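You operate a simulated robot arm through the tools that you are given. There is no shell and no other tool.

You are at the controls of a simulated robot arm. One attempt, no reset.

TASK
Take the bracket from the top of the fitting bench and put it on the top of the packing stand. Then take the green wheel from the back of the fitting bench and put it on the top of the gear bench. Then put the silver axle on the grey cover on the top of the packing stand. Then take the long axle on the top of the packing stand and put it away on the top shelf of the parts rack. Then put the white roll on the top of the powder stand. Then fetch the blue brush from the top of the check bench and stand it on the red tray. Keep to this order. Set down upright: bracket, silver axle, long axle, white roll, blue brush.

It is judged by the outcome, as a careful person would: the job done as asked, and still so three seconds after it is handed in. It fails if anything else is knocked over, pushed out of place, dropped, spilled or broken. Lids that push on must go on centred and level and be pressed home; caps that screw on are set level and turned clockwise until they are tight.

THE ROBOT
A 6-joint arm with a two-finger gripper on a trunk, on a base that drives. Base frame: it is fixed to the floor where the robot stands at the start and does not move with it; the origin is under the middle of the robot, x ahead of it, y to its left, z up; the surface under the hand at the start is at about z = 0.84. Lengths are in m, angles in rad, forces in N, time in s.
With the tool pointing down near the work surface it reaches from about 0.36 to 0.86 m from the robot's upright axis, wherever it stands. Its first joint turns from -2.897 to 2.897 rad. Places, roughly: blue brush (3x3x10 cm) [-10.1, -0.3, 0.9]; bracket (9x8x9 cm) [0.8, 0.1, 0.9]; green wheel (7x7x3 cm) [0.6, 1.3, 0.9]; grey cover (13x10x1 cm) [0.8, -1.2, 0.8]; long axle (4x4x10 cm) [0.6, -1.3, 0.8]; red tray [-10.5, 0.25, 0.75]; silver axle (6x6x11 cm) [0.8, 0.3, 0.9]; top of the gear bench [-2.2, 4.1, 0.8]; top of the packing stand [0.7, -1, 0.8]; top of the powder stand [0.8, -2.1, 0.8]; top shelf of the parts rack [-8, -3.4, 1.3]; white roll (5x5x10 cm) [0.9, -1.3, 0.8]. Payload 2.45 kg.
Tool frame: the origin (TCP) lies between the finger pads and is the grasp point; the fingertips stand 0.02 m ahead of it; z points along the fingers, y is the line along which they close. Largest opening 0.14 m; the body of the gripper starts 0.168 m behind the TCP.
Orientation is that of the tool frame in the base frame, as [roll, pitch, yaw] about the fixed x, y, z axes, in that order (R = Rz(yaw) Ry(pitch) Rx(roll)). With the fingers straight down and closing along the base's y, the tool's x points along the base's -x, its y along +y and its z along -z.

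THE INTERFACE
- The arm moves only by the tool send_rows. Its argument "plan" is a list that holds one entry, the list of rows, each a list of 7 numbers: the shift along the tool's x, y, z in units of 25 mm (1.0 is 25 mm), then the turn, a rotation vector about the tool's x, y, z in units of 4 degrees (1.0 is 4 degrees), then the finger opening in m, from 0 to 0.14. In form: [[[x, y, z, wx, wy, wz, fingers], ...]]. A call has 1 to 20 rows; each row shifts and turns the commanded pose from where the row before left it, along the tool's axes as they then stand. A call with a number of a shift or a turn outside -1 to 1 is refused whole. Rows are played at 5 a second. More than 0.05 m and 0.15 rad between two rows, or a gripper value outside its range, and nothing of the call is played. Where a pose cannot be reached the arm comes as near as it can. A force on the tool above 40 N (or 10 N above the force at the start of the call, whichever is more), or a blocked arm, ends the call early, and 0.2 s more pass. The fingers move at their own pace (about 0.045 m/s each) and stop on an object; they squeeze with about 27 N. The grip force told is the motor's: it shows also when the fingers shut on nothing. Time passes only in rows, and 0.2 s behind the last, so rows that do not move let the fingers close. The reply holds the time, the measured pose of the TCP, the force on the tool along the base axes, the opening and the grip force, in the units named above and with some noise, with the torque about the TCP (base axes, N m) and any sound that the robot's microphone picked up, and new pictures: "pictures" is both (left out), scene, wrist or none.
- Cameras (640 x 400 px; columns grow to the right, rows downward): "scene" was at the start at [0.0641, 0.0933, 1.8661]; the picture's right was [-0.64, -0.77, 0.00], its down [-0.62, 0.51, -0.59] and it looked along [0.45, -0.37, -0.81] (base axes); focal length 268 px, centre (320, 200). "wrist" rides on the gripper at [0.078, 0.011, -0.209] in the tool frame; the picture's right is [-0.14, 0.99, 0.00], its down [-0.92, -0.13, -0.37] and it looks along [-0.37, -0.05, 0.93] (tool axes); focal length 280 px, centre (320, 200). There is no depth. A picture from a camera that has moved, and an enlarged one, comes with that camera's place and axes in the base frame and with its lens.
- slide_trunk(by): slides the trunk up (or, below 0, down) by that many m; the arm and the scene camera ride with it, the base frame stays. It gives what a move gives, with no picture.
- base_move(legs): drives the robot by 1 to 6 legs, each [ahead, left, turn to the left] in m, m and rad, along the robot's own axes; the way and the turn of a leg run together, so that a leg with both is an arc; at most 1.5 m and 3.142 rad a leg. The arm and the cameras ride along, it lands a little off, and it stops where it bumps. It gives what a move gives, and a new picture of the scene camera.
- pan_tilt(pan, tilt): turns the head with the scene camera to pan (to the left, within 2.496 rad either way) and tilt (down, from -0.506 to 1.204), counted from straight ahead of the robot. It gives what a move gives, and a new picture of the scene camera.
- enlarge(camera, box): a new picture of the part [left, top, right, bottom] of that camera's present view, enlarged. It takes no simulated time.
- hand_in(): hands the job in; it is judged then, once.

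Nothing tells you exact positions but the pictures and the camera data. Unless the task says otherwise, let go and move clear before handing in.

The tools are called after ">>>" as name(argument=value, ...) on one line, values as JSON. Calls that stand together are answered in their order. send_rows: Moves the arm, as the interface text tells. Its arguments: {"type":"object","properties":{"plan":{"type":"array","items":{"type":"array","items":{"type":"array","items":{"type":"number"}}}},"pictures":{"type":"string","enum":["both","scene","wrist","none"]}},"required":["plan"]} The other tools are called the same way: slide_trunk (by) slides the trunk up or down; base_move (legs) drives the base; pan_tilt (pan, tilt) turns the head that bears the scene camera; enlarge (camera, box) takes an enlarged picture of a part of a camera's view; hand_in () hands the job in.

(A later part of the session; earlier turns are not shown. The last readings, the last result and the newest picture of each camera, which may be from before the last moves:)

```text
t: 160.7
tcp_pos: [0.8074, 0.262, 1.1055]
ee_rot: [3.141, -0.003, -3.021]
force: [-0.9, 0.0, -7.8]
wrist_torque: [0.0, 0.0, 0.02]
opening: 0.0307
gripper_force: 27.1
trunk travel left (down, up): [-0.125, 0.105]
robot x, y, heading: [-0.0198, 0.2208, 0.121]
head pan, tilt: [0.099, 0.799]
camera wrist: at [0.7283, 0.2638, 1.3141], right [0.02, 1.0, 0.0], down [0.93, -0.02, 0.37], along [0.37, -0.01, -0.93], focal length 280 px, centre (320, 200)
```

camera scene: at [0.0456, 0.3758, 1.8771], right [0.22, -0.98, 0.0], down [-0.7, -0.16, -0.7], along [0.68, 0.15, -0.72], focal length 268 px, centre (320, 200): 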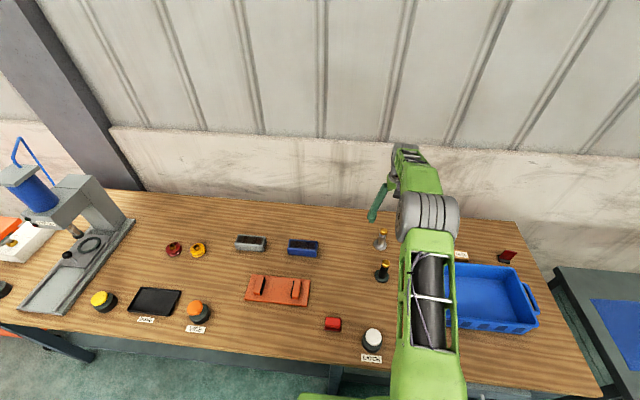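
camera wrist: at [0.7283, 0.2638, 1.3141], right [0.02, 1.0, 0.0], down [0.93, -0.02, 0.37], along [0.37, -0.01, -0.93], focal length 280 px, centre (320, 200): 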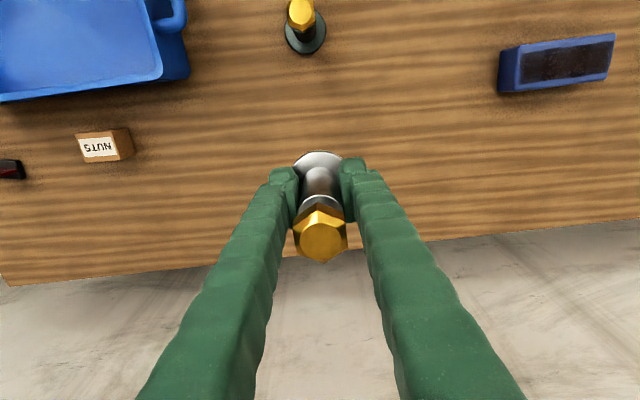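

The silver axle is held upright, about 0.8 kg. I draw it in, back off, turn square and drive right to the packing stand.

>>> send_rows(plan=[[[1, 0, -0.2, 0, 0, 0, 0.01], [1, 0, -0.2, 0, 0, 0, 0.01], [1, 0, -0.2, 0, 0, 0, 0.01], [1, 0, -0.2, 0, 0, 0, 0.01], [1, 0, 0, 0, 0, 0, 0.01], [1, 0, 0, 0, 0, 0, 0.01], [1, 0, 0, 0, 0, 0, 0.01], [1, 0, 0, 0, 0, 0, 0.01], [1, 0, 0, 0, 0, 0, 0.01], [1, 0, 0, 0, 0, 0, 0.01], [1, 0, 0, 0, 0, 0, 0.01]]], pictures="none")

>>> base_move(legs=[[-0.15, 0, 0], [0, 0, -0.12], [0, -1.34, 0]])

>>> pan_tilt(pan=-0.1, tilt=0.8)

```text
t: 163.1
tcp_pos: [0.5341, 0.2277, 1.1247]
ee_rot: [-3.141, -0.001, -3.022]
force: [-0.6, 0.7, -6.7]
wrist_torque: [0.01, -0.02, -0.02]
opening: 0.0308
gripper_force: 26.0
trunk travel left (down, up): [-0.125, 0.105]
robot x, y, heading: [-0.0285, 0.2159, 0.116]
head pan, tilt: [0.099, 0.799]
```

```text
t: 176.6
tcp_pos: [0.4126, -1.1779, 1.1245]
ee_rot: [3.141, -0.001, -3.104]
force: [0.5, -0.7, -7.9]
wrist_torque: [-0.01, -0.01, -0.03]
opening: 0.0311
gripper_force: 26.7
trunk travel left (down, up): [-0.125, 0.105]
robot x, y, heading: [-0.1449, -1.141, 0.039]
head pan, tilt: [0.099, 0.799]
camera scene: at [-0.0625, -0.9905, 1.8771], right [0.14, -0.99, 0.0], down [-0.71, -0.1, -0.7], along [0.69, 0.1, -0.72], focal length 268 px, centre (320, 200)
```

scene: 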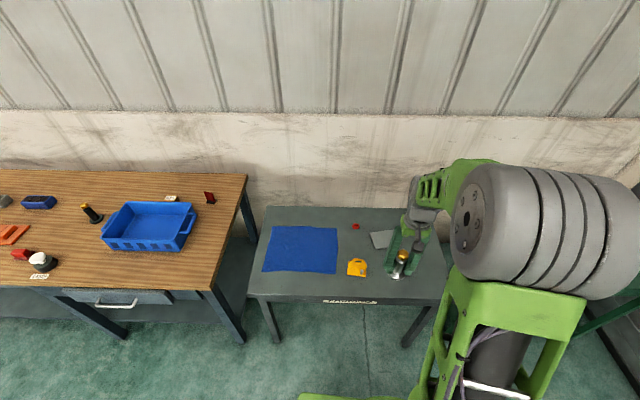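

```text
t: 177.3
tcp_pos: [0.4125, -1.1772, 1.1242]
ee_rot: [3.14, -0.001, -3.106]
force: [1.2, -0.8, -8.6]
wrist_torque: [-0.01, 0.03, -0.01]
opening: 0.0311
gripper_force: 26.8
trunk travel left (down, up): [-0.125, 0.105]
robot x, y, heading: [-0.1433, -1.1382, 0.037]
head pan, tilt: [-0.099, 0.799]
camera scene: at [-0.0619, -1.0064, 1.8771], right [-0.06, -1.0, 0.0], down [-0.72, 0.04, -0.7], along [0.7, -0.04, -0.72], focal length 268 px, centre (320, 200)
```

scene: 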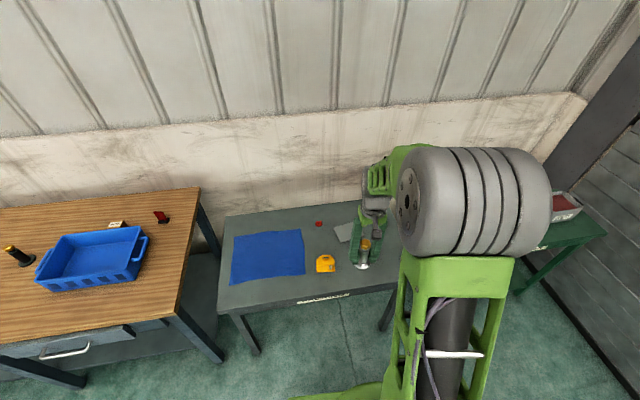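

I drive forward to bring the grey cover into easy reach, and look with the wrist camera.

>>> base_move(legs=[[0.19, 0, -0.038]])

>>> send_rows(plan=[[[-0.4, 0, 0, 0, 0, 0, 0.01], [-0.4, 0, 0, 0, 0, 0, 0.01]]], pictures="wrist")

>>> enlarge(camera="wrist", box=[180, 180, 436, 340])

```text
t: 178.9
tcp_pos: [0.6036, -1.1976, 1.1249]
ee_rot: [3.141, -0.002, 3.14]
force: [0.3, 0.2, -7.8]
wrist_torque: [0.0, 0.04, 0.0]
opening: 0.0308
gripper_force: 27.0
trunk travel left (down, up): [-0.125, 0.105]
robot x, y, heading: [0.0486, -1.1375, -0.003]
head pan, tilt: [-0.099, 0.799]
camera scene: at [0.1372, -1.0067, 1.8769], right [-0.1, -0.99, 0.0], down [-0.71, 0.07, -0.7], along [0.69, -0.07, -0.72], focal length 268 px, centre (320, 200)
```

scene: 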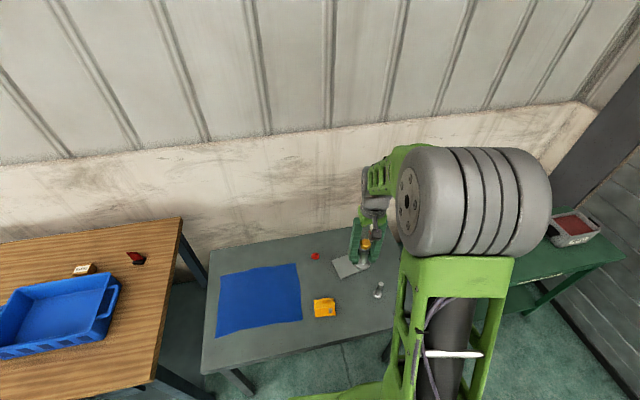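

```text
t: 179.5
tcp_pos: [0.6221, -1.1967, 1.1245]
ee_rot: [3.141, -0.001, 3.14]
force: [-0.7, 0.1, -8.0]
wrist_torque: [0.0, 0.02, -0.01]
opening: 0.0307
gripper_force: 27.1
trunk travel left (down, up): [-0.125, 0.105]
robot x, y, heading: [0.0462, -1.1382, -0.0]
head pan, tilt: [-0.099, 0.799]
camera wrist: at [0.5437, -1.184, 1.3329], right [0.14, 0.99, 0.0], down [0.92, -0.13, 0.37], along [0.36, -0.05, -0.93], focal length 280 px, centre (320, 200)
```

wrist: 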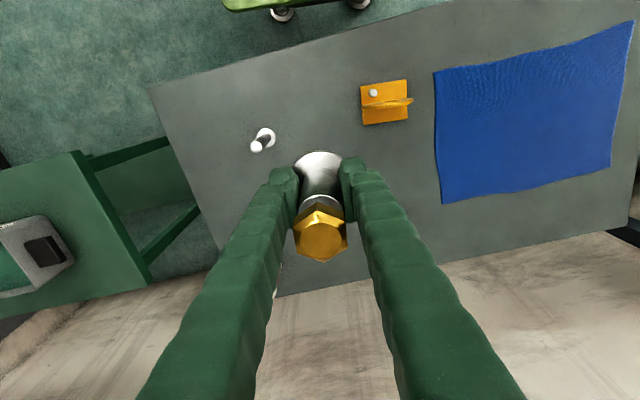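

```text
2.50 times, centred on (308, 260) of wrist
camera zoom: at [0.5437, -1.184, 1.3329], right [0.14, 0.99, 0.0], down [0.92, -0.13, 0.37], along [0.36, -0.05, -0.93], focal length 701 px, centre (350, 50)
```

zoom: 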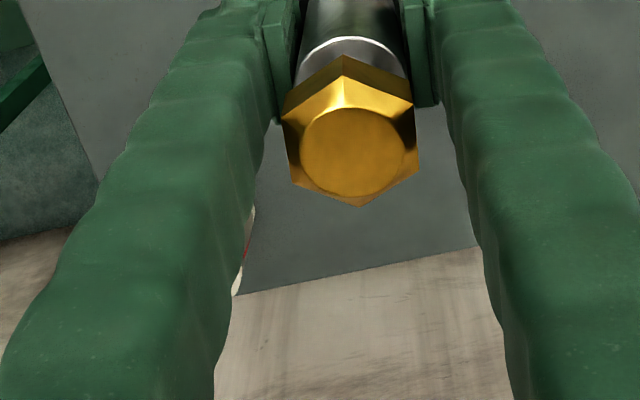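

The held axle hides the cover in the wrist view. I enlarge the head camera's view of the cover to fix its position.

>>> enlarge(camera="scene", box=[290, 230, 402, 330])

```text
4.00 times, centred on (346, 280) of scene
camera zoom: at [0.1356, -1.0067, 1.8771], right [-0.1, -0.99, 0.0], down [-0.71, 0.07, -0.7], along [0.69, -0.07, -0.72], focal length 1072 px, centre (216, -120)
```

zoom: 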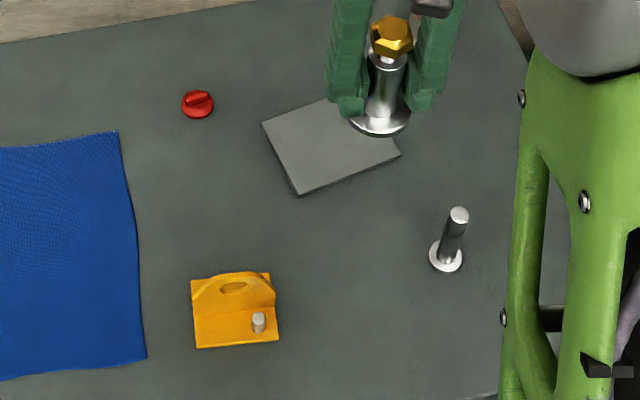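

Cover corners give its centre at [0.764, -1.201], top about z = 0.789. I move the axle over that point and descend to just above it.

>>> send_rows(plan=[[[-0.95, -0.03, 0, 0, 0, 0, 0.01], [-0.95, -0.03, 0, 0, 0, 0, 0.01], [-0.95, -0.03, 0, 0, 0, 0, 0.01], [-0.95, -0.03, 0, 0, 0, 0, 0.01], [-0.95, -0.03, 0, 0, 0, 0, 0.01], [-0.95, -0.03, 0, 0, 0, 0, 0.01], [0, 0, 1, 0, 0, 0, 0.01], [0, 0, 1, 0, 0, 0, 0.01], [0, 0, 1, 0, 0, 0, 0.01], [0, 0, 1, 0, 0, 0, 0.01], [0, 0, 1, 0, 0, 0, 0.01], [0, 0, 1, 0, 0, 0, 0.01], [0, 0, 1, 0, 0, 0, 0.01], [0, 0, 1, 0, 0, 0, 0.01], [0, 0, 0, 0, 0, 0, 0.01]]], pictures="both")

>>> enlarge(camera="scene", box=[290, 230, 402, 330])

```text
t: 182.7
tcp_pos: [0.7645, -1.202, 0.9246]
ee_rot: [-3.141, -0.001, 3.14]
force: [0.1, 0.0, -7.9]
wrist_torque: [-0.01, 0.0, 0.03]
opening: 0.0308
gripper_force: 26.8
trunk travel left (down, up): [-0.125, 0.105]
robot x, y, heading: [0.0436, -1.1358, -0.002]
head pan, tilt: [-0.099, 0.799]
camera scene: at [0.1356, -1.0067, 1.8771], right [-0.1, -0.99, 0.0], down [-0.71, 0.07, -0.7], along [0.69, -0.07, -0.72], focal length 268 px, centre (320, 200)
camera wrist: at [0.687, -1.1901, 1.1329], right [0.14, 0.99, 0.0], down [0.92, -0.13, 0.37], along [0.36, -0.05, -0.93], focal length 280 px, centre (320, 200)
```

scene: 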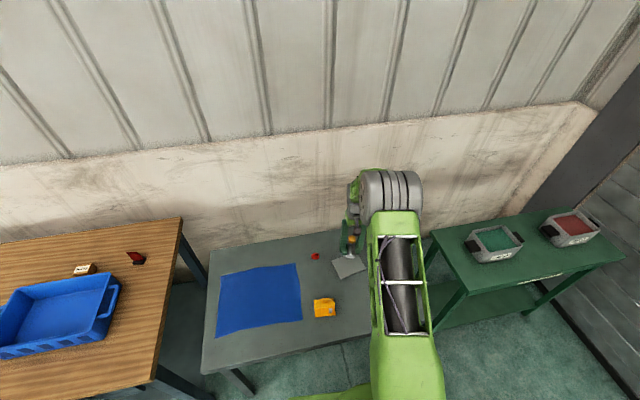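
wrist: 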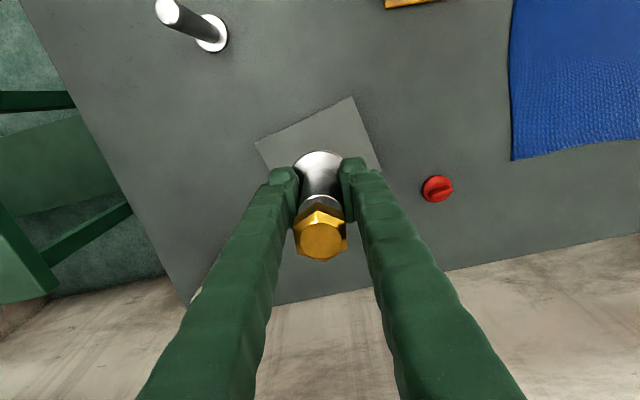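

```text
4.00 times, centred on (346, 280) of scene
camera zoom: at [0.1356, -1.0067, 1.8771], right [-0.1, -0.99, 0.0], down [-0.71, 0.07, -0.7], along [0.69, -0.07, -0.72], focal length 1072 px, centre (216, -120)
```

zoom: 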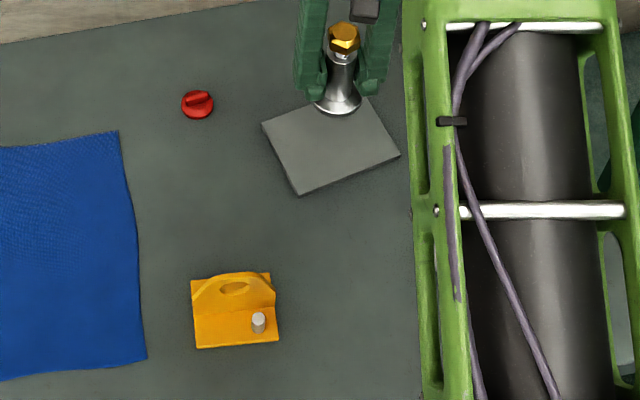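

The wrist view confirms the cover centre under the axle. I descend further, then slowly until contact.

>>> send_rows(plan=[[[0, 0, 0.5, 0, 0, 0, 0.01], [0, 0, 0.5, 0, 0, 0, 0.01], [0, 0, 0.5, 0, 0, 0, 0.01], [0, 0, 0.5, 0, 0, 0, 0.01], [0, 0, 0.4, 0, 0, 0, 0.01], [0, 0, 0.3, 0, 0, 0, 0.01], [0, 0, 0.2, 0, 0, 0, 0.01], [0, 0, 0, 0, 0, 0, 0.01]]], pictures="wrist")

```text
t: 184.5
tcp_pos: [0.764, -1.2024, 0.8509]
ee_rot: [-3.142, -0.001, 3.14]
force: [0.5, 0.0, -7.5]
wrist_torque: [-0.02, 0.0, 0.0]
opening: 0.0307
gripper_force: 26.6
trunk travel left (down, up): [-0.125, 0.105]
robot x, y, heading: [0.0464, -1.1391, -0.004]
head pan, tilt: [-0.099, 0.799]
camera wrist: at [0.6866, -1.1888, 1.0597], right [0.14, 0.99, 0.0], down [0.92, -0.13, 0.37], along [0.36, -0.05, -0.93], focal length 280 px, centre (320, 200)
```

wrist: 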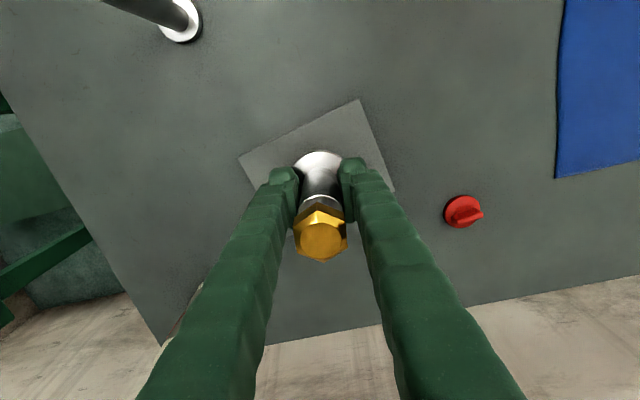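

>>> send_rows(plan=[[[0, 0, 0.1, 0, 0, 0, 0.01], [0, 0, 0.1, 0, 0, 0, 0.01], [0, 0, 0.1, 0, 0, 0, 0.01], [0, 0, 0.08, 0, 0, 0, 0.01], [0, 0, 0, 0, 0, 0, 0.01]]], pictures="none")

>>> send_rows(plan=[[[0, 0, 0.06, 0, 0, 0, 0.01], [0, 0, 0.06, 0, 0, 0, 0.01], [0, 0, 0, 0, 0, 0, 0.01]]], pictures="none")

```text
t: 185.7
tcp_pos: [0.7645, -1.2025, 0.8412]
ee_rot: [3.141, -0.003, 3.137]
force: [0.1, 0.1, -8.0]
wrist_torque: [0.0, 0.01, 0.02]
opening: 0.0305
gripper_force: 26.8
trunk travel left (down, up): [-0.125, 0.105]
robot x, y, heading: [0.0482, -1.1409, -0.004]
head pan, tilt: [-0.099, 0.799]
```

```text
t: 186.5
tcp_pos: [0.7645, -1.202, 0.8391]
ee_rot: [-3.14, -0.002, 3.139]
force: [0.3, 0.4, -8.1]
wrist_torque: [0.03, 0.0, -0.01]
opening: 0.0306
gripper_force: 26.8
trunk travel left (down, up): [-0.125, 0.105]
robot x, y, heading: [0.0479, -1.1392, -0.003]
head pan, tilt: [-0.099, 0.799]
```

>>> send_rows(plan=[[[0, 0, 0.06, 0, 0, 0, 0.01], [0, 0, 0.06, 0, 0, 0, 0.01], [0, 0, 0, 0, 0, 0, 0.01]]], pictures="none")

>>> send_rows(plan=[[[0, 0, 0.05, 0, 0, 0, 0.01], [0, 0, 0, 0, 0, 0, 0.01]]], pictures="none")

```text
t: 187.3
tcp_pos: [0.7639, -1.2019, 0.8363]
ee_rot: [-3.141, -0.002, 3.139]
force: [-0.6, -0.5, -7.5]
wrist_torque: [-0.01, 0.06, 0.01]
opening: 0.0309
gripper_force: 26.9
trunk travel left (down, up): [-0.125, 0.105]
robot x, y, heading: [0.046, -1.1393, -0.001]
head pan, tilt: [-0.099, 0.799]
```

```text
t: 187.9
tcp_pos: [0.7645, -1.2013, 0.8361]
ee_rot: [3.142, -0.002, 3.139]
force: [-0.1, 0.7, -6.6]
wrist_torque: [0.0, 0.0, 0.01]
opening: 0.0308
gripper_force: 26.6
trunk travel left (down, up): [-0.125, 0.105]
robot x, y, heading: [0.0478, -1.138, 0.001]
head pan, tilt: [-0.099, 0.799]
```

>>> send_rows(plan=[[[0, 0, 0.05, 0, 0, 0, 0.01], [0, 0, 0, 0, 0, 0, 0.01]]], pictures="none")

>>> send_rows(plan=[[[0, 0, 0.05, 0, 0, 0, 0.01], [0, 0, 0, 0, 0, 0, 0.01]]], pictures="none")

```text
t: 188.5
tcp_pos: [0.7653, -1.2023, 0.8347]
ee_rot: [-3.14, 0.001, 3.138]
force: [-0.9, -0.4, -0.3]
wrist_torque: [0.02, -0.04, -0.03]
opening: 0.031
gripper_force: 26.4
trunk travel left (down, up): [-0.125, 0.105]
robot x, y, heading: [0.0449, -1.1358, -0.004]
head pan, tilt: [-0.099, 0.799]
```

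```text
t: 189.1
tcp_pos: [0.7651, -1.2029, 0.8348]
ee_rot: [-3.142, -0.001, 3.137]
force: [-3.6, -2.5, 12.5]
wrist_torque: [-0.01, 0.31, 0.01]
opening: 0.0306
gripper_force: 27.2
trunk travel left (down, up): [-0.125, 0.105]
robot x, y, heading: [0.0455, -1.1353, -0.002]
head pan, tilt: [-0.099, 0.799]
```

The axle is seated on the cover (12 N up). I open and rise straight up past the nut.

>>> send_rows(plan=[[[0, 0, 0, 0, 0, 0, 0.05], [0, 0, 0, 0, 0, 0, 0.08], [0, 0, 0, 0, 0, 0, 0.09], [0, 0, 0, 0, 0, 0, 0.09], [0, 0, -0.4, 0, 0, 0, 0.09], [0, 0, -0.8, 0, 0, 0, 0.09], [0, 0, -1, 0, 0, 0, 0.09], [0, 0, -1, 0, 0, 0, 0.09], [0, 0, -1, 0, 0, 0, 0.09], [0, 0, -1, 0, 0, 0, 0.09], [0, 0, -1, 0, 0, 0, 0.09], [0, 0, -1, 0, 0, 0, 0.09], [0, 0, -1, 0, 0, 0, 0.09], [0, 0, -1, 0, 0, 0, 0.09]]], pictures="both")

```text
t: 192.1
tcp_pos: [0.7639, -1.2004, 1.0641]
ee_rot: [3.14, -0.003, 3.141]
force: [-0.1, 0.9, 0.1]
wrist_torque: [0.01, 0.0, 0.01]
opening: 0.0902
gripper_force: 0.0
trunk travel left (down, up): [-0.125, 0.105]
robot x, y, heading: [0.0484, -1.1391, -0.004]
head pan, tilt: [-0.099, 0.799]
camera scene: at [0.1345, -1.0066, 1.8772], right [-0.1, -0.99, 0.0], down [-0.71, 0.07, -0.7], along [0.69, -0.07, -0.72], focal length 268 px, centre (320, 200)
camera wrist: at [0.6852, -1.1884, 1.272], right [0.14, 0.99, 0.0], down [0.92, -0.13, 0.37], along [0.36, -0.05, -0.93], focal length 280 px, centre (320, 200)
```

scene: 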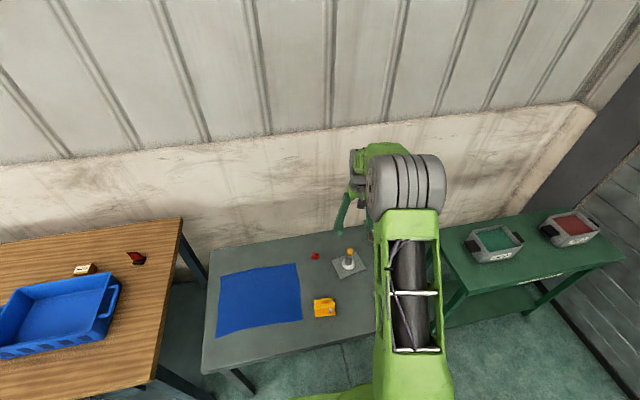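
wrist: 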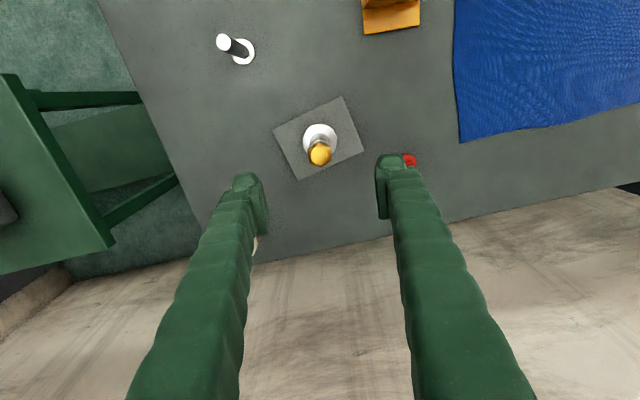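

The silver axle stands centred on the cover. Before taking the long axle (at about [0.614, -1.295]) I look back toward the parts rack near [-8, -3.4] to decide how to hold it.

>>> pan_tilt(pan=-2.49, tilt=0.05)

>>> pan_tilt(pan=2.49, tilt=0.05)

```text
t: 194.3
tcp_pos: [0.7635, -1.2004, 1.0622]
ee_rot: [-3.14, -0.001, 3.139]
force: [-0.8, -0.5, 0.9]
wrist_torque: [-0.04, -0.04, 0.01]
opening: 0.09
gripper_force: 0.1
trunk travel left (down, up): [-0.125, 0.105]
robot x, y, heading: [0.0481, -1.1387, -0.009]
head pan, tilt: [-2.491, 0.051]
camera scene: at [-0.0179, -1.0535, 1.9446], right [-0.6, 0.8, 0.0], down [0.04, 0.03, -1.0], along [-0.8, -0.6, -0.05], focal length 268 px, centre (320, 200)
```

scene: 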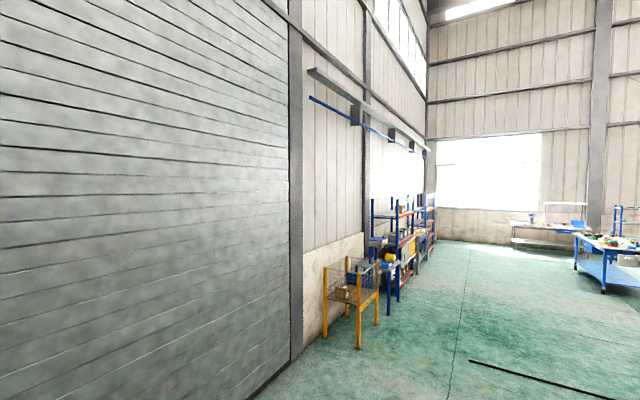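

```text
t: 198.2
tcp_pos: [0.7636, -1.2001, 1.0633]
ee_rot: [-3.141, -0.002, 3.139]
force: [0.8, 0.5, 0.0]
wrist_torque: [0.03, -0.02, -0.03]
opening: 0.0903
gripper_force: 0.1
trunk travel left (down, up): [-0.125, 0.105]
robot x, y, heading: [0.0473, -1.1364, -0.001]
head pan, tilt: [2.491, 0.051]
camera scene: at [-0.0176, -0.9429, 1.9446], right [0.61, 0.79, 0.0], down [0.04, -0.03, -1.0], along [-0.79, 0.61, -0.05], focal length 268 px, centre (320, 200)
```

scene: 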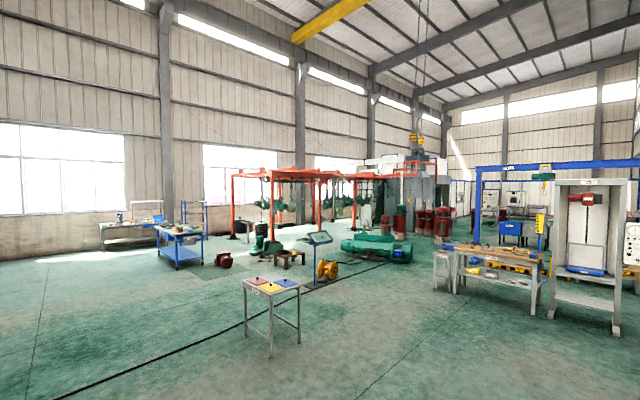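

>>> pan_tilt(pan=-2.49, tilt=0.1)

>>> enlarge(camera="scene", box=[310, 160, 470, 260])

>>> enlarge(camera="scene", box=[480, 150, 640, 250])

```text
t: 202.1
tcp_pos: [0.763, -1.2005, 1.0623]
ee_rot: [3.141, -0.002, 3.138]
force: [-0.6, -0.3, -0.4]
wrist_torque: [-0.02, 0.01, -0.01]
opening: 0.0901
gripper_force: 0.1
trunk travel left (down, up): [-0.125, 0.105]
robot x, y, heading: [0.0481, -1.136, -0.006]
head pan, tilt: [-2.491, 0.099]
camera scene: at [-0.0186, -1.054, 1.9401], right [-0.6, 0.8, 0.0], down [0.08, 0.06, -1.0], along [-0.79, -0.6, -0.1], focal length 268 px, centre (320, 200)
```

scene: 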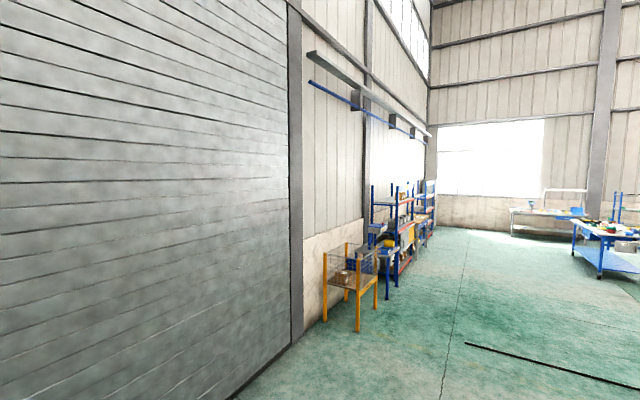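

```text
4.00 times, centred on (390, 210) of scene
camera zoom: at [-0.0186, -1.054, 1.9401], right [-0.6, 0.8, 0.0], down [0.08, 0.06, -1.0], along [-0.79, -0.6, -0.1], focal length 1072 px, centre (40, 160)
```

zoom: 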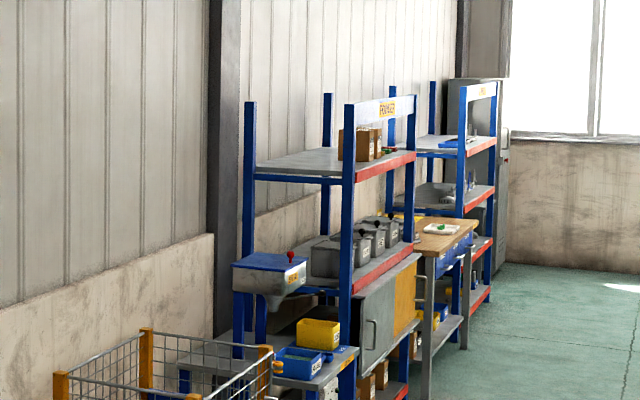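

```text
4.00 times, centred on (560, 200) of scene
camera zoom: at [-0.0186, -1.054, 1.9401], right [-0.6, 0.8, 0.0], down [0.08, 0.06, -1.0], along [-0.79, -0.6, -0.1], focal length 1072 px, centre (-640, 200)
```

zoom: 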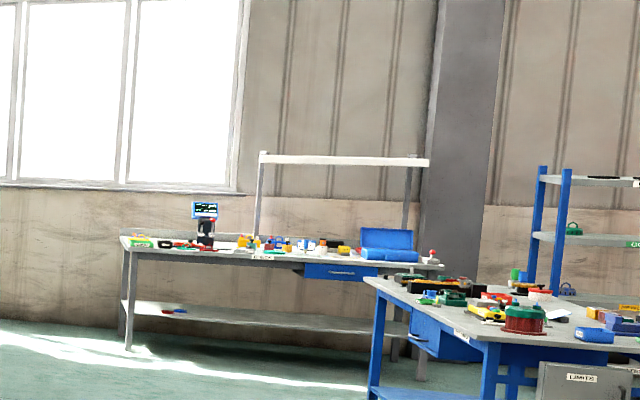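

The parts rack is the second blue rack by the far wall: its top shelf has a header board across the front, so I must place the long axle from the front with a slanted tool, and hence grasp it with the same slant. I shift the base back and right, then tilt the tool 45° forward.

>>> base_move(legs=[[-0.15, -0.155, 0]])

>>> send_rows(plan=[[[1, 0.6, 0, 0, 0, 0, 0.07], [1, 0.6, 0, 0, 0, 0, 0.07], [1, 0.6, 0, 0, 0, 0, 0.07], [1, 0.6, 0, 0, 0, 0, 0.07], [0.8, 0, 0, 0, 0, 0, 0.07], [0, 0, 0, 0, -0.94, 0, 0.07], [0, 0, 0, 0, -0.94, 0, 0.07], [0, 0, 0, 0, -0.94, 0, 0.07], [0, 0, 0, 0, -0.94, 0, 0.07], [0, 0, 0, 0, -0.94, 0, 0.07], [0, 0, 0, 0, -0.94, 0, 0.07], [0, 0, 0, 0, -0.94, 0, 0.07], [0, 0, 0, 0, -0.94, 0, 0.07], [0, 0, 0, 0, -0.94, 0, 0.07], [0, 0, 0, 0, -0.94, 0, 0.07], [0, 0, 0, 0, -0.94, 0, 0.07], [0, 0, 0, 0, -0.94, 0, 0.07], [0, 0, 0, 0, 0, 0, 0.07]]], pictures="wrist")

>>> pan_tilt(pan=-0.3, tilt=0.8)

```text
t: 204.1
tcp_pos: [0.6123, -1.3522, 1.0625]
ee_rot: [3.141, -0.002, 3.141]
force: [0.9, -0.1, 0.1]
wrist_torque: [0.03, -0.07, 0.04]
opening: 0.0901
gripper_force: 0.0
trunk travel left (down, up): [-0.125, 0.105]
robot x, y, heading: [-0.1034, -1.2917, 0.002]
head pan, tilt: [-2.491, 0.099]
camera scene: at [-0.1709, -1.2091, 1.9401], right [-0.61, 0.8, 0.0], down [0.08, 0.06, -0.99], along [-0.79, -0.6, -0.1], focal length 268 px, centre (320, 200)
```

scene: 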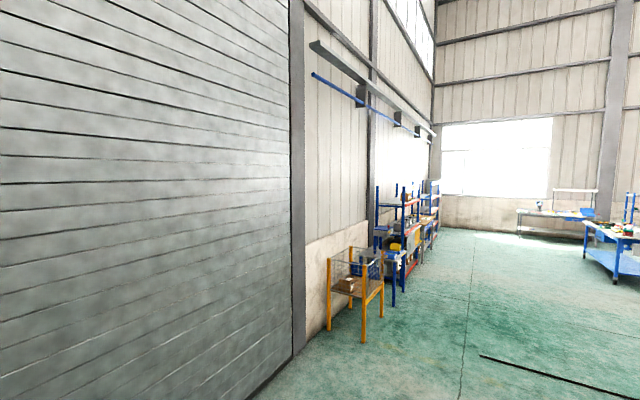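

```text
t: 207.9
tcp_pos: [0.4972, -1.294, 1.0638]
ee_rot: [3.141, 0.783, -3.14]
force: [-0.4, -0.1, -1.1]
wrist_torque: [-0.01, -0.03, 0.0]
opening: 0.0701
gripper_force: 0.0
out of reach, approached as far as the arm can: row 17
trunk travel left (down, up): [-0.125, 0.105]
robot x, y, heading: [-0.1068, -1.2918, 0.005]
head pan, tilt: [-2.491, 0.099]
camera wrist: at [0.2944, -1.2813, 1.1551], right [0.1, 0.99, 0.1], down [0.39, -0.13, 0.91], along [0.91, -0.05, -0.4], focal length 280 px, centre (320, 200)
```

wrist: 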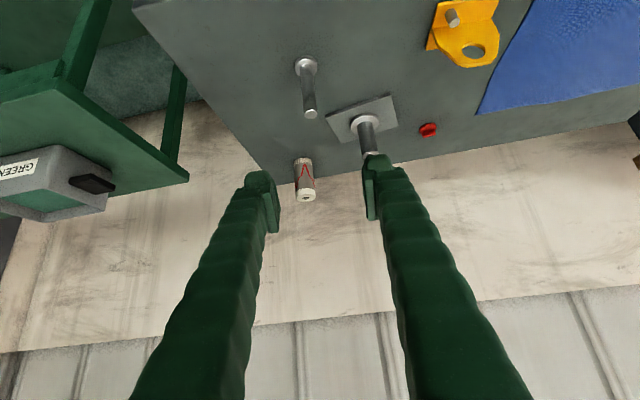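

```text
t: 210.0
tcp_pos: [0.4979, -1.2924, 1.0626]
ee_rot: [-3.142, 0.784, 3.141]
force: [0.6, 0.8, -0.1]
wrist_torque: [-0.02, 0.02, 0.01]
opening: 0.07
gripper_force: 0.1
trunk travel left (down, up): [-0.125, 0.105]
robot x, y, heading: [-0.105, -1.2911, -0.0]
head pan, tilt: [-0.3, 0.799]
camera scene: at [-0.0201, -1.1767, 1.8771], right [-0.3, -0.96, 0.0], down [-0.68, 0.21, -0.7], along [0.67, -0.21, -0.72], focal length 268 px, centre (320, 200)
```

scene: 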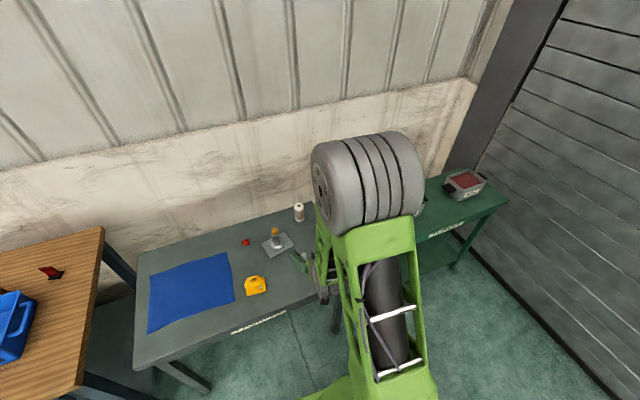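

The tool is tilted 45°; the long axle stands near [0.612, -1.297]. I go to a pre-grasp point 12 cm behind it along the tool axis.

>>> send_rows(plan=[[[0.606, -0.03, 0.966, 0, 0, 0, 0.07], [0.606, -0.03, 0.966, 0, 0, 0, 0.07], [0.606, -0.03, 0.966, 0, 0, 0, 0.07], [0.606, -0.03, 0.966, 0, 0, 0, 0.07], [0.606, -0.03, 0.966, 0, 0, 0, 0.07], [0, 0, 0, 0, 0, 0, 0.07]]], pictures="both")

>>> enlarge(camera="wrist", box=[220, 80, 444, 220])

```text
t: 211.4
tcp_pos: [0.5278, -1.2973, 0.9247]
ee_rot: [3.14, 0.788, 3.141]
force: [0.1, -0.5, 0.1]
wrist_torque: [0.03, 0.02, -0.01]
opening: 0.07
gripper_force: 0.0
trunk travel left (down, up): [-0.125, 0.105]
robot x, y, heading: [-0.1054, -1.2948, -0.002]
head pan, tilt: [-0.3, 0.799]
camera scene: at [-0.0201, -1.1766, 1.8772], right [-0.3, -0.96, 0.0], down [-0.68, 0.21, -0.7], along [0.67, -0.21, -0.72], focal length 268 px, centre (320, 200)
camera wrist: at [0.3245, -1.2858, 1.0161], right [0.1, 0.99, 0.1], down [0.39, -0.13, 0.91], along [0.92, -0.05, -0.4], focal length 280 px, centre (320, 200)
```

scene: 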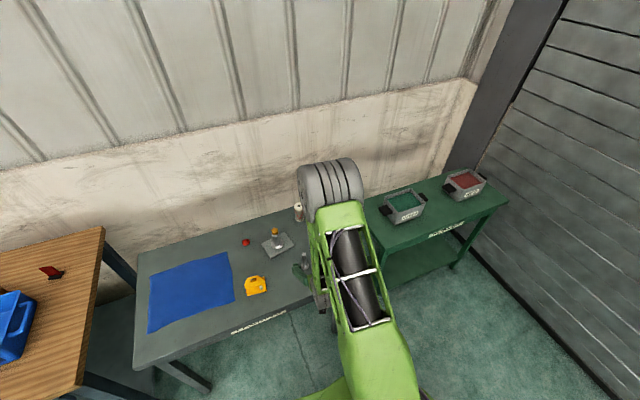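
wrist: 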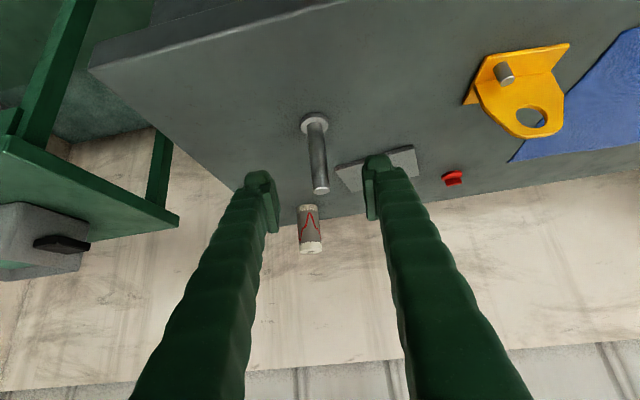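

```text
2.86 times, centred on (332, 150) of wrist
camera zoom: at [0.3245, -1.2858, 1.0161], right [0.1, 0.99, 0.1], down [0.39, -0.13, 0.91], along [0.92, -0.05, -0.4], focal length 801 px, centre (286, 343)
```

zoom: 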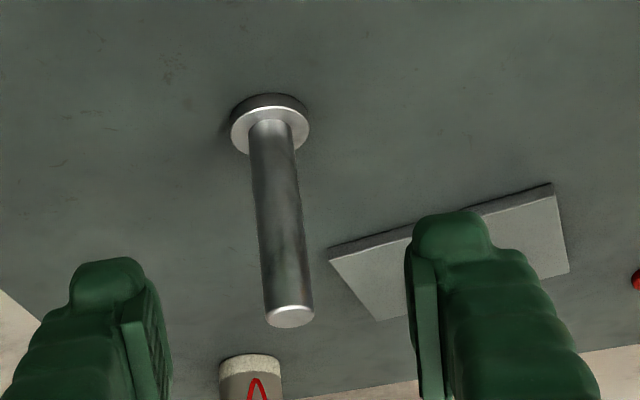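

The axle lines up between the fingers at [0.617, -1.298]. I slide in along the tool axis to a height about 6 cm above the stand.

>>> send_rows(plan=[[[0, -0.02, 0.83, 0, 0, 0, 0.07], [0, -0.02, 0.83, 0, 0, 0, 0.07], [0, 0, 0.83, 0, 0, 0, 0.07], [0, 0, 0.83, 0, 0, 0, 0.07], [0, 0, 0.83, 0, 0, 0, 0.07], [0, 0, 0.83, 0, 0, 0, 0.07], [0, 0, 0, 0, 0, 0, 0.07]]], pictures="wrist")

```text
t: 213.0
tcp_pos: [0.6172, -1.2973, 0.8374]
ee_rot: [3.141, 0.784, 3.141]
force: [0.7, 0.3, -0.3]
wrist_torque: [0.0, 0.02, 0.0]
opening: 0.0701
gripper_force: 0.0
trunk travel left (down, up): [-0.125, 0.105]
robot x, y, heading: [-0.1083, -1.2933, -0.004]
head pan, tilt: [-0.3, 0.799]
camera wrist: at [0.4141, -1.2851, 0.9279], right [0.1, 0.99, 0.1], down [0.39, -0.13, 0.91], along [0.92, -0.05, -0.4], focal length 280 px, centre (320, 200)
```

wrist: 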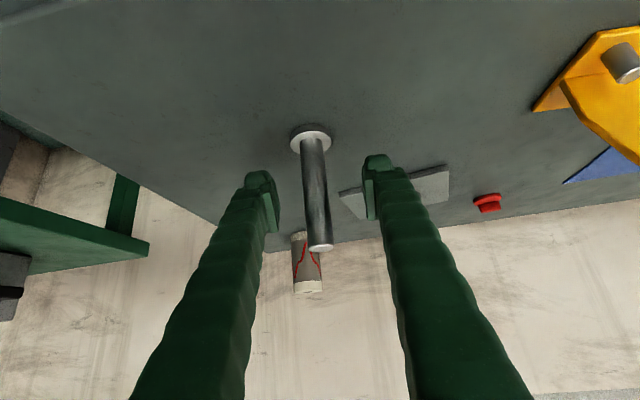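

Centred on the shaft. I close.

>>> send_rows(plan=[[[0, 0, 0, 0, 0, 0, 0.04], [0, 0, 0, 0, 0, 0, 0.02], [0, 0, 0, 0, 0, 0, 0.0], [0, 0, 0, 0, 0, 0, 0.0], [0, 0, 0, 0, 0, 0, 0.0]]], pictures="wrist")

```text
t: 214.2
tcp_pos: [0.6184, -1.2967, 0.8369]
ee_rot: [3.141, 0.788, -3.14]
force: [-0.4, -0.4, 0.6]
wrist_torque: [-0.03, 0.02, 0.01]
opening: 0.0188
gripper_force: 27.2
trunk travel left (down, up): [-0.125, 0.105]
robot x, y, heading: [-0.1078, -1.2893, 0.001]
head pan, tilt: [-0.3, 0.799]
camera wrist: at [0.4139, -1.2852, 0.928], right [0.1, 0.99, 0.1], down [0.39, -0.13, 0.91], along [0.92, -0.05, -0.4], focal length 280 px, centre (320, 200)
```

wrist: 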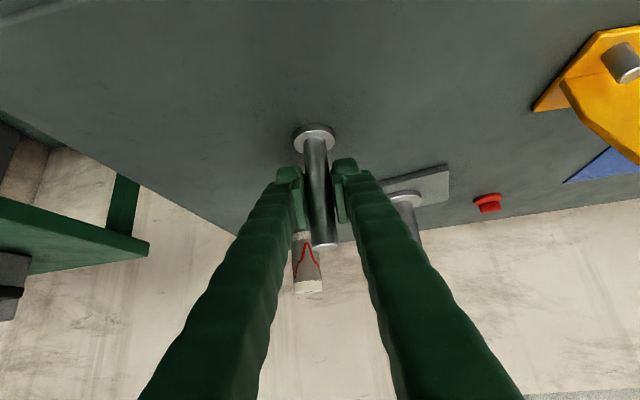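

Gripped at 0.019 m. I lift straight up in the base frame.

>>> send_rows(plan=[[[-0.21, 0, -0.21, 0, 0, 0, 0.0], [-0.5, 0, -0.5, 0, 0, 0, 0.0], [-0.709, 0, -0.705, 0, 0, 0, 0.0], [-0.709, 0, -0.705, 0, 0, 0, 0.0], [-0.709, 0, -0.705, 0, 0, 0, 0.0], [-0.709, 0, -0.705, 0, 0, 0, 0.0], [-0.709, 0, -0.705, 0, 0, 0, 0.0], [-0.709, 0, -0.705, 0, 0, 0, 0.0], [-0.709, 0, -0.705, 0, 0, 0, 0.0], [0, 0, 0, 0, 0, 0, 0.0]]], pictures="both")

```text
t: 216.4
tcp_pos: [0.6186, -1.2996, 1.0354]
ee_rot: [3.141, 0.788, 3.141]
force: [-0.1, 0.3, -2.6]
wrist_torque: [0.0, 0.01, -0.01]
opening: 0.0186
gripper_force: 27.8
trunk travel left (down, up): [-0.125, 0.105]
robot x, y, heading: [-0.1034, -1.289, 0.002]
head pan, tilt: [-0.3, 0.799]
camera scene: at [-0.0196, -1.1766, 1.877], right [-0.3, -0.96, 0.0], down [-0.69, 0.21, -0.7], along [0.67, -0.21, -0.72], focal length 268 px, centre (320, 200)
camera wrist: at [0.4155, -1.2879, 1.1269], right [0.1, 0.99, 0.1], down [0.39, -0.13, 0.91], along [0.92, -0.05, -0.4], focal length 280 px, centre (320, 200)
```

scene: 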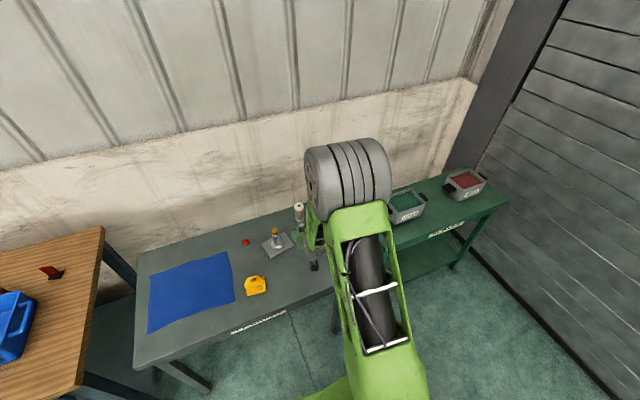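
wrist: 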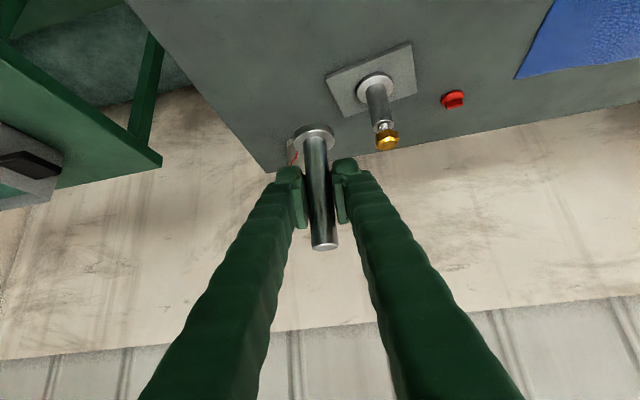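

The long axle is held upright. I raise it, back off from the stand and turn around to face the far side of the hall.

>>> send_rows(plan=[[[0, 0, -1, 0, 0, 0, 0.0], [0, 0, -1, 0, 0, 0, 0.0], [0, 0, -1, 0, 0, 0, 0.0], [-0.709, 0, -0.705, 0, 0, 0, 0.0], [-0.709, 0, -0.705, 0, 0, 0, 0.0], [0, 0, 0, 0, 0, 0, 0.0]]], pictures="none")

>>> base_move(legs=[[-0.5, 0, 0], [0, 0, -1.57]])

>>> pan_tilt(pan=-1.2, tilt=0.3)

```text
t: 217.8
tcp_pos: [0.5659, -1.2984, 1.1388]
ee_rot: [-3.141, 0.786, -3.142]
force: [1.0, -0.1, -1.7]
wrist_torque: [0.01, 0.0, 0.04]
opening: 0.0187
gripper_force: 27.1
trunk travel left (down, up): [-0.125, 0.105]
robot x, y, heading: [-0.1052, -1.2963, -0.002]
head pan, tilt: [-0.3, 0.799]
```

```text
t: 224.6
tcp_pos: [-0.6064, -1.9637, 1.1401]
ee_rot: [3.141, 0.785, 1.575]
force: [0.4, 0.5, -2.3]
wrist_torque: [0.0, 0.03, -0.01]
opening: 0.0185
gripper_force: 26.9
trunk travel left (down, up): [-0.125, 0.105]
robot x, y, heading: [-0.602, -1.2925, -1.564]
head pan, tilt: [-0.3, 0.799]
camera scene: at [-0.4885, -1.3809, 1.8771], right [-0.96, 0.29, 0.0], down [0.21, 0.69, -0.7], along [-0.2, -0.67, -0.72], focal length 268 px, centre (320, 200)
```

scene: 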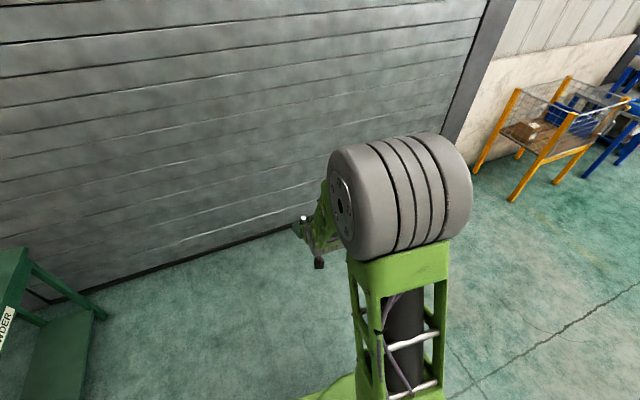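

```text
t: 225.8
tcp_pos: [-0.6064, -1.9637, 1.1399]
ee_rot: [3.14, 0.784, 1.575]
force: [0.3, 0.1, -3.1]
wrist_torque: [0.0, -0.05, 0.02]
opening: 0.0185
gripper_force: 27.1
trunk travel left (down, up): [-0.125, 0.105]
robot x, y, heading: [-0.6055, -1.2941, -1.571]
head pan, tilt: [-1.201, 0.3]
camera scene: at [-0.5517, -1.3379, 1.9214], right [-0.37, 0.93, 0.0], down [0.28, 0.11, -0.96], along [-0.89, -0.35, -0.3], focal length 268 px, centre (320, 200)
```

scene: 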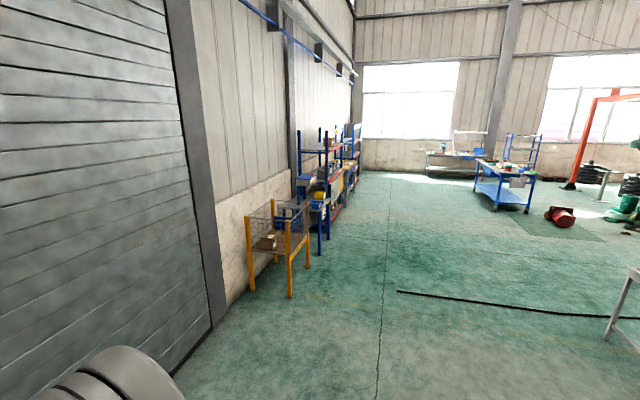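

The way between the yellow mesh cart (front at y≈-2.6) and the black bar on the floor (ending at y≈-1.47) is about 1.1 m wide; I will pass at y≈-2.03. I turn fully around and drive there.

>>> base_move(legs=[[0, 0, -1.57], [1.2, 0.735, 0]])

>>> pan_tilt(pan=0.2, tilt=0.45)

```text
t: 236.6
tcp_pos: [-2.4957, -2.0195, 1.139]
ee_rot: [3.141, 0.786, 0.014]
force: [0.6, 1.2, -3.3]
wrist_torque: [-0.02, 0.01, 0.03]
opening: 0.0187
gripper_force: 27.1
trunk travel left (down, up): [-0.125, 0.105]
robot x, y, heading: [-1.8301, -2.0134, -3.129]
head pan, tilt: [-1.201, 0.3]
camera scene: at [-1.8714, -2.0714, 1.9214], right [0.93, 0.37, 0.0], down [0.11, -0.27, -0.96], along [-0.36, 0.89, -0.3], focal length 268 px, centre (320, 200)
```

scene: 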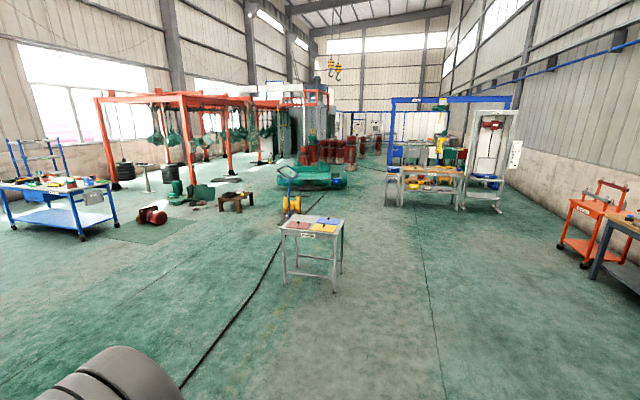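

```text
t: 238.2
tcp_pos: [-2.4956, -2.0204, 1.1401]
ee_rot: [-3.141, 0.788, 0.013]
force: [-0.5, -1.2, -2.7]
wrist_torque: [0.04, 0.0, 0.01]
opening: 0.0185
gripper_force: 26.7
trunk travel left (down, up): [-0.125, 0.105]
robot x, y, heading: [-1.8266, -2.0183, -3.128]
head pan, tilt: [0.201, 0.45]
camera scene: at [-1.926, -2.1773, 1.9075], right [-0.21, 0.98, 0.0], down [0.43, 0.09, -0.9], along [-0.88, -0.19, -0.44], focal length 268 px, centre (320, 200)
```

scene: 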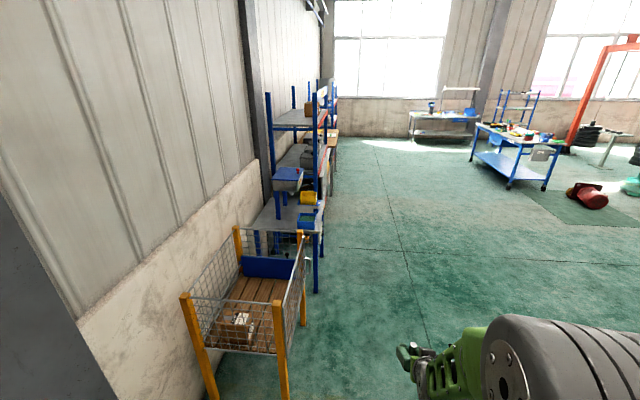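

The lane ahead is free. I drive on.

>>> base_move(legs=[[1.45, 0, 0], [1.45, 0, 0], [1.45, 0, 0]])

>>> pan_tilt(pan=0.5, tilt=0.3)

```text
t: 258.7
tcp_pos: [-6.7778, -1.9766, 1.14]
ee_rot: [3.141, 0.786, -0.013]
force: [0.0, 0.0, -2.5]
wrist_torque: [-0.02, 0.02, 0.02]
opening: 0.0181
gripper_force: 27.1
trunk travel left (down, up): [-0.125, 0.105]
robot x, y, heading: [-6.1077, -1.9947, 3.127]
head pan, tilt: [0.201, 0.45]
camera scene: at [-6.2142, -2.1484, 1.9075], right [-0.19, 0.98, 0.0], down [0.43, 0.08, -0.9], along [-0.88, -0.17, -0.44], focal length 268 px, centre (320, 200)
```

scene: 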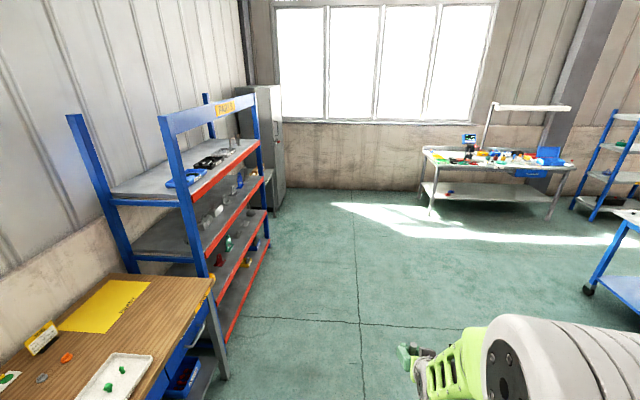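

```text
t: 259.5
tcp_pos: [-6.779, -1.9757, 1.1397]
ee_rot: [3.14, 0.785, -0.012]
force: [-0.3, -0.7, -2.6]
wrist_torque: [0.02, 0.02, 0.03]
opening: 0.018
gripper_force: 26.9
trunk travel left (down, up): [-0.125, 0.105]
robot x, y, heading: [-6.1075, -1.9906, 3.13]
head pan, tilt: [0.499, 0.3]
camera scene: at [-6.2061, -2.1749, 1.9214], right [-0.47, 0.88, 0.0], down [0.26, 0.14, -0.96], along [-0.84, -0.45, -0.3], focal length 268 px, centre (320, 200)
```

scene: 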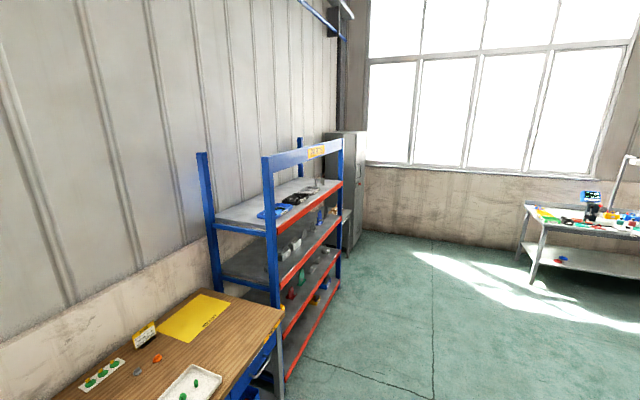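

>>> enlarge(camera="scene", box=[190, 125, 366, 235])

```text
3.64 times, centred on (278, 180) of scene
camera zoom: at [-6.2061, -2.1749, 1.9214], right [-0.47, 0.88, 0.0], down [0.26, 0.14, -0.96], along [-0.84, -0.45, -0.3], focal length 975 px, centre (473, 273)
```

zoom: 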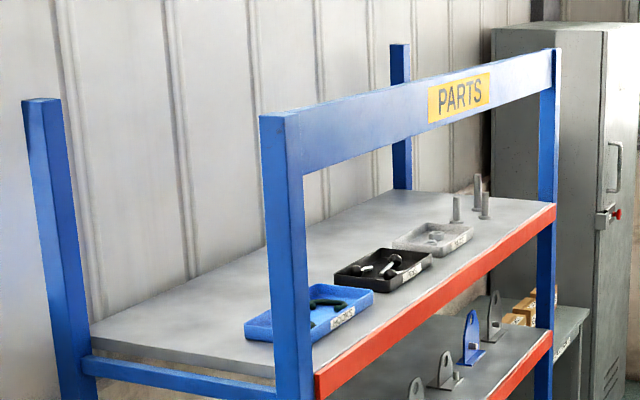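

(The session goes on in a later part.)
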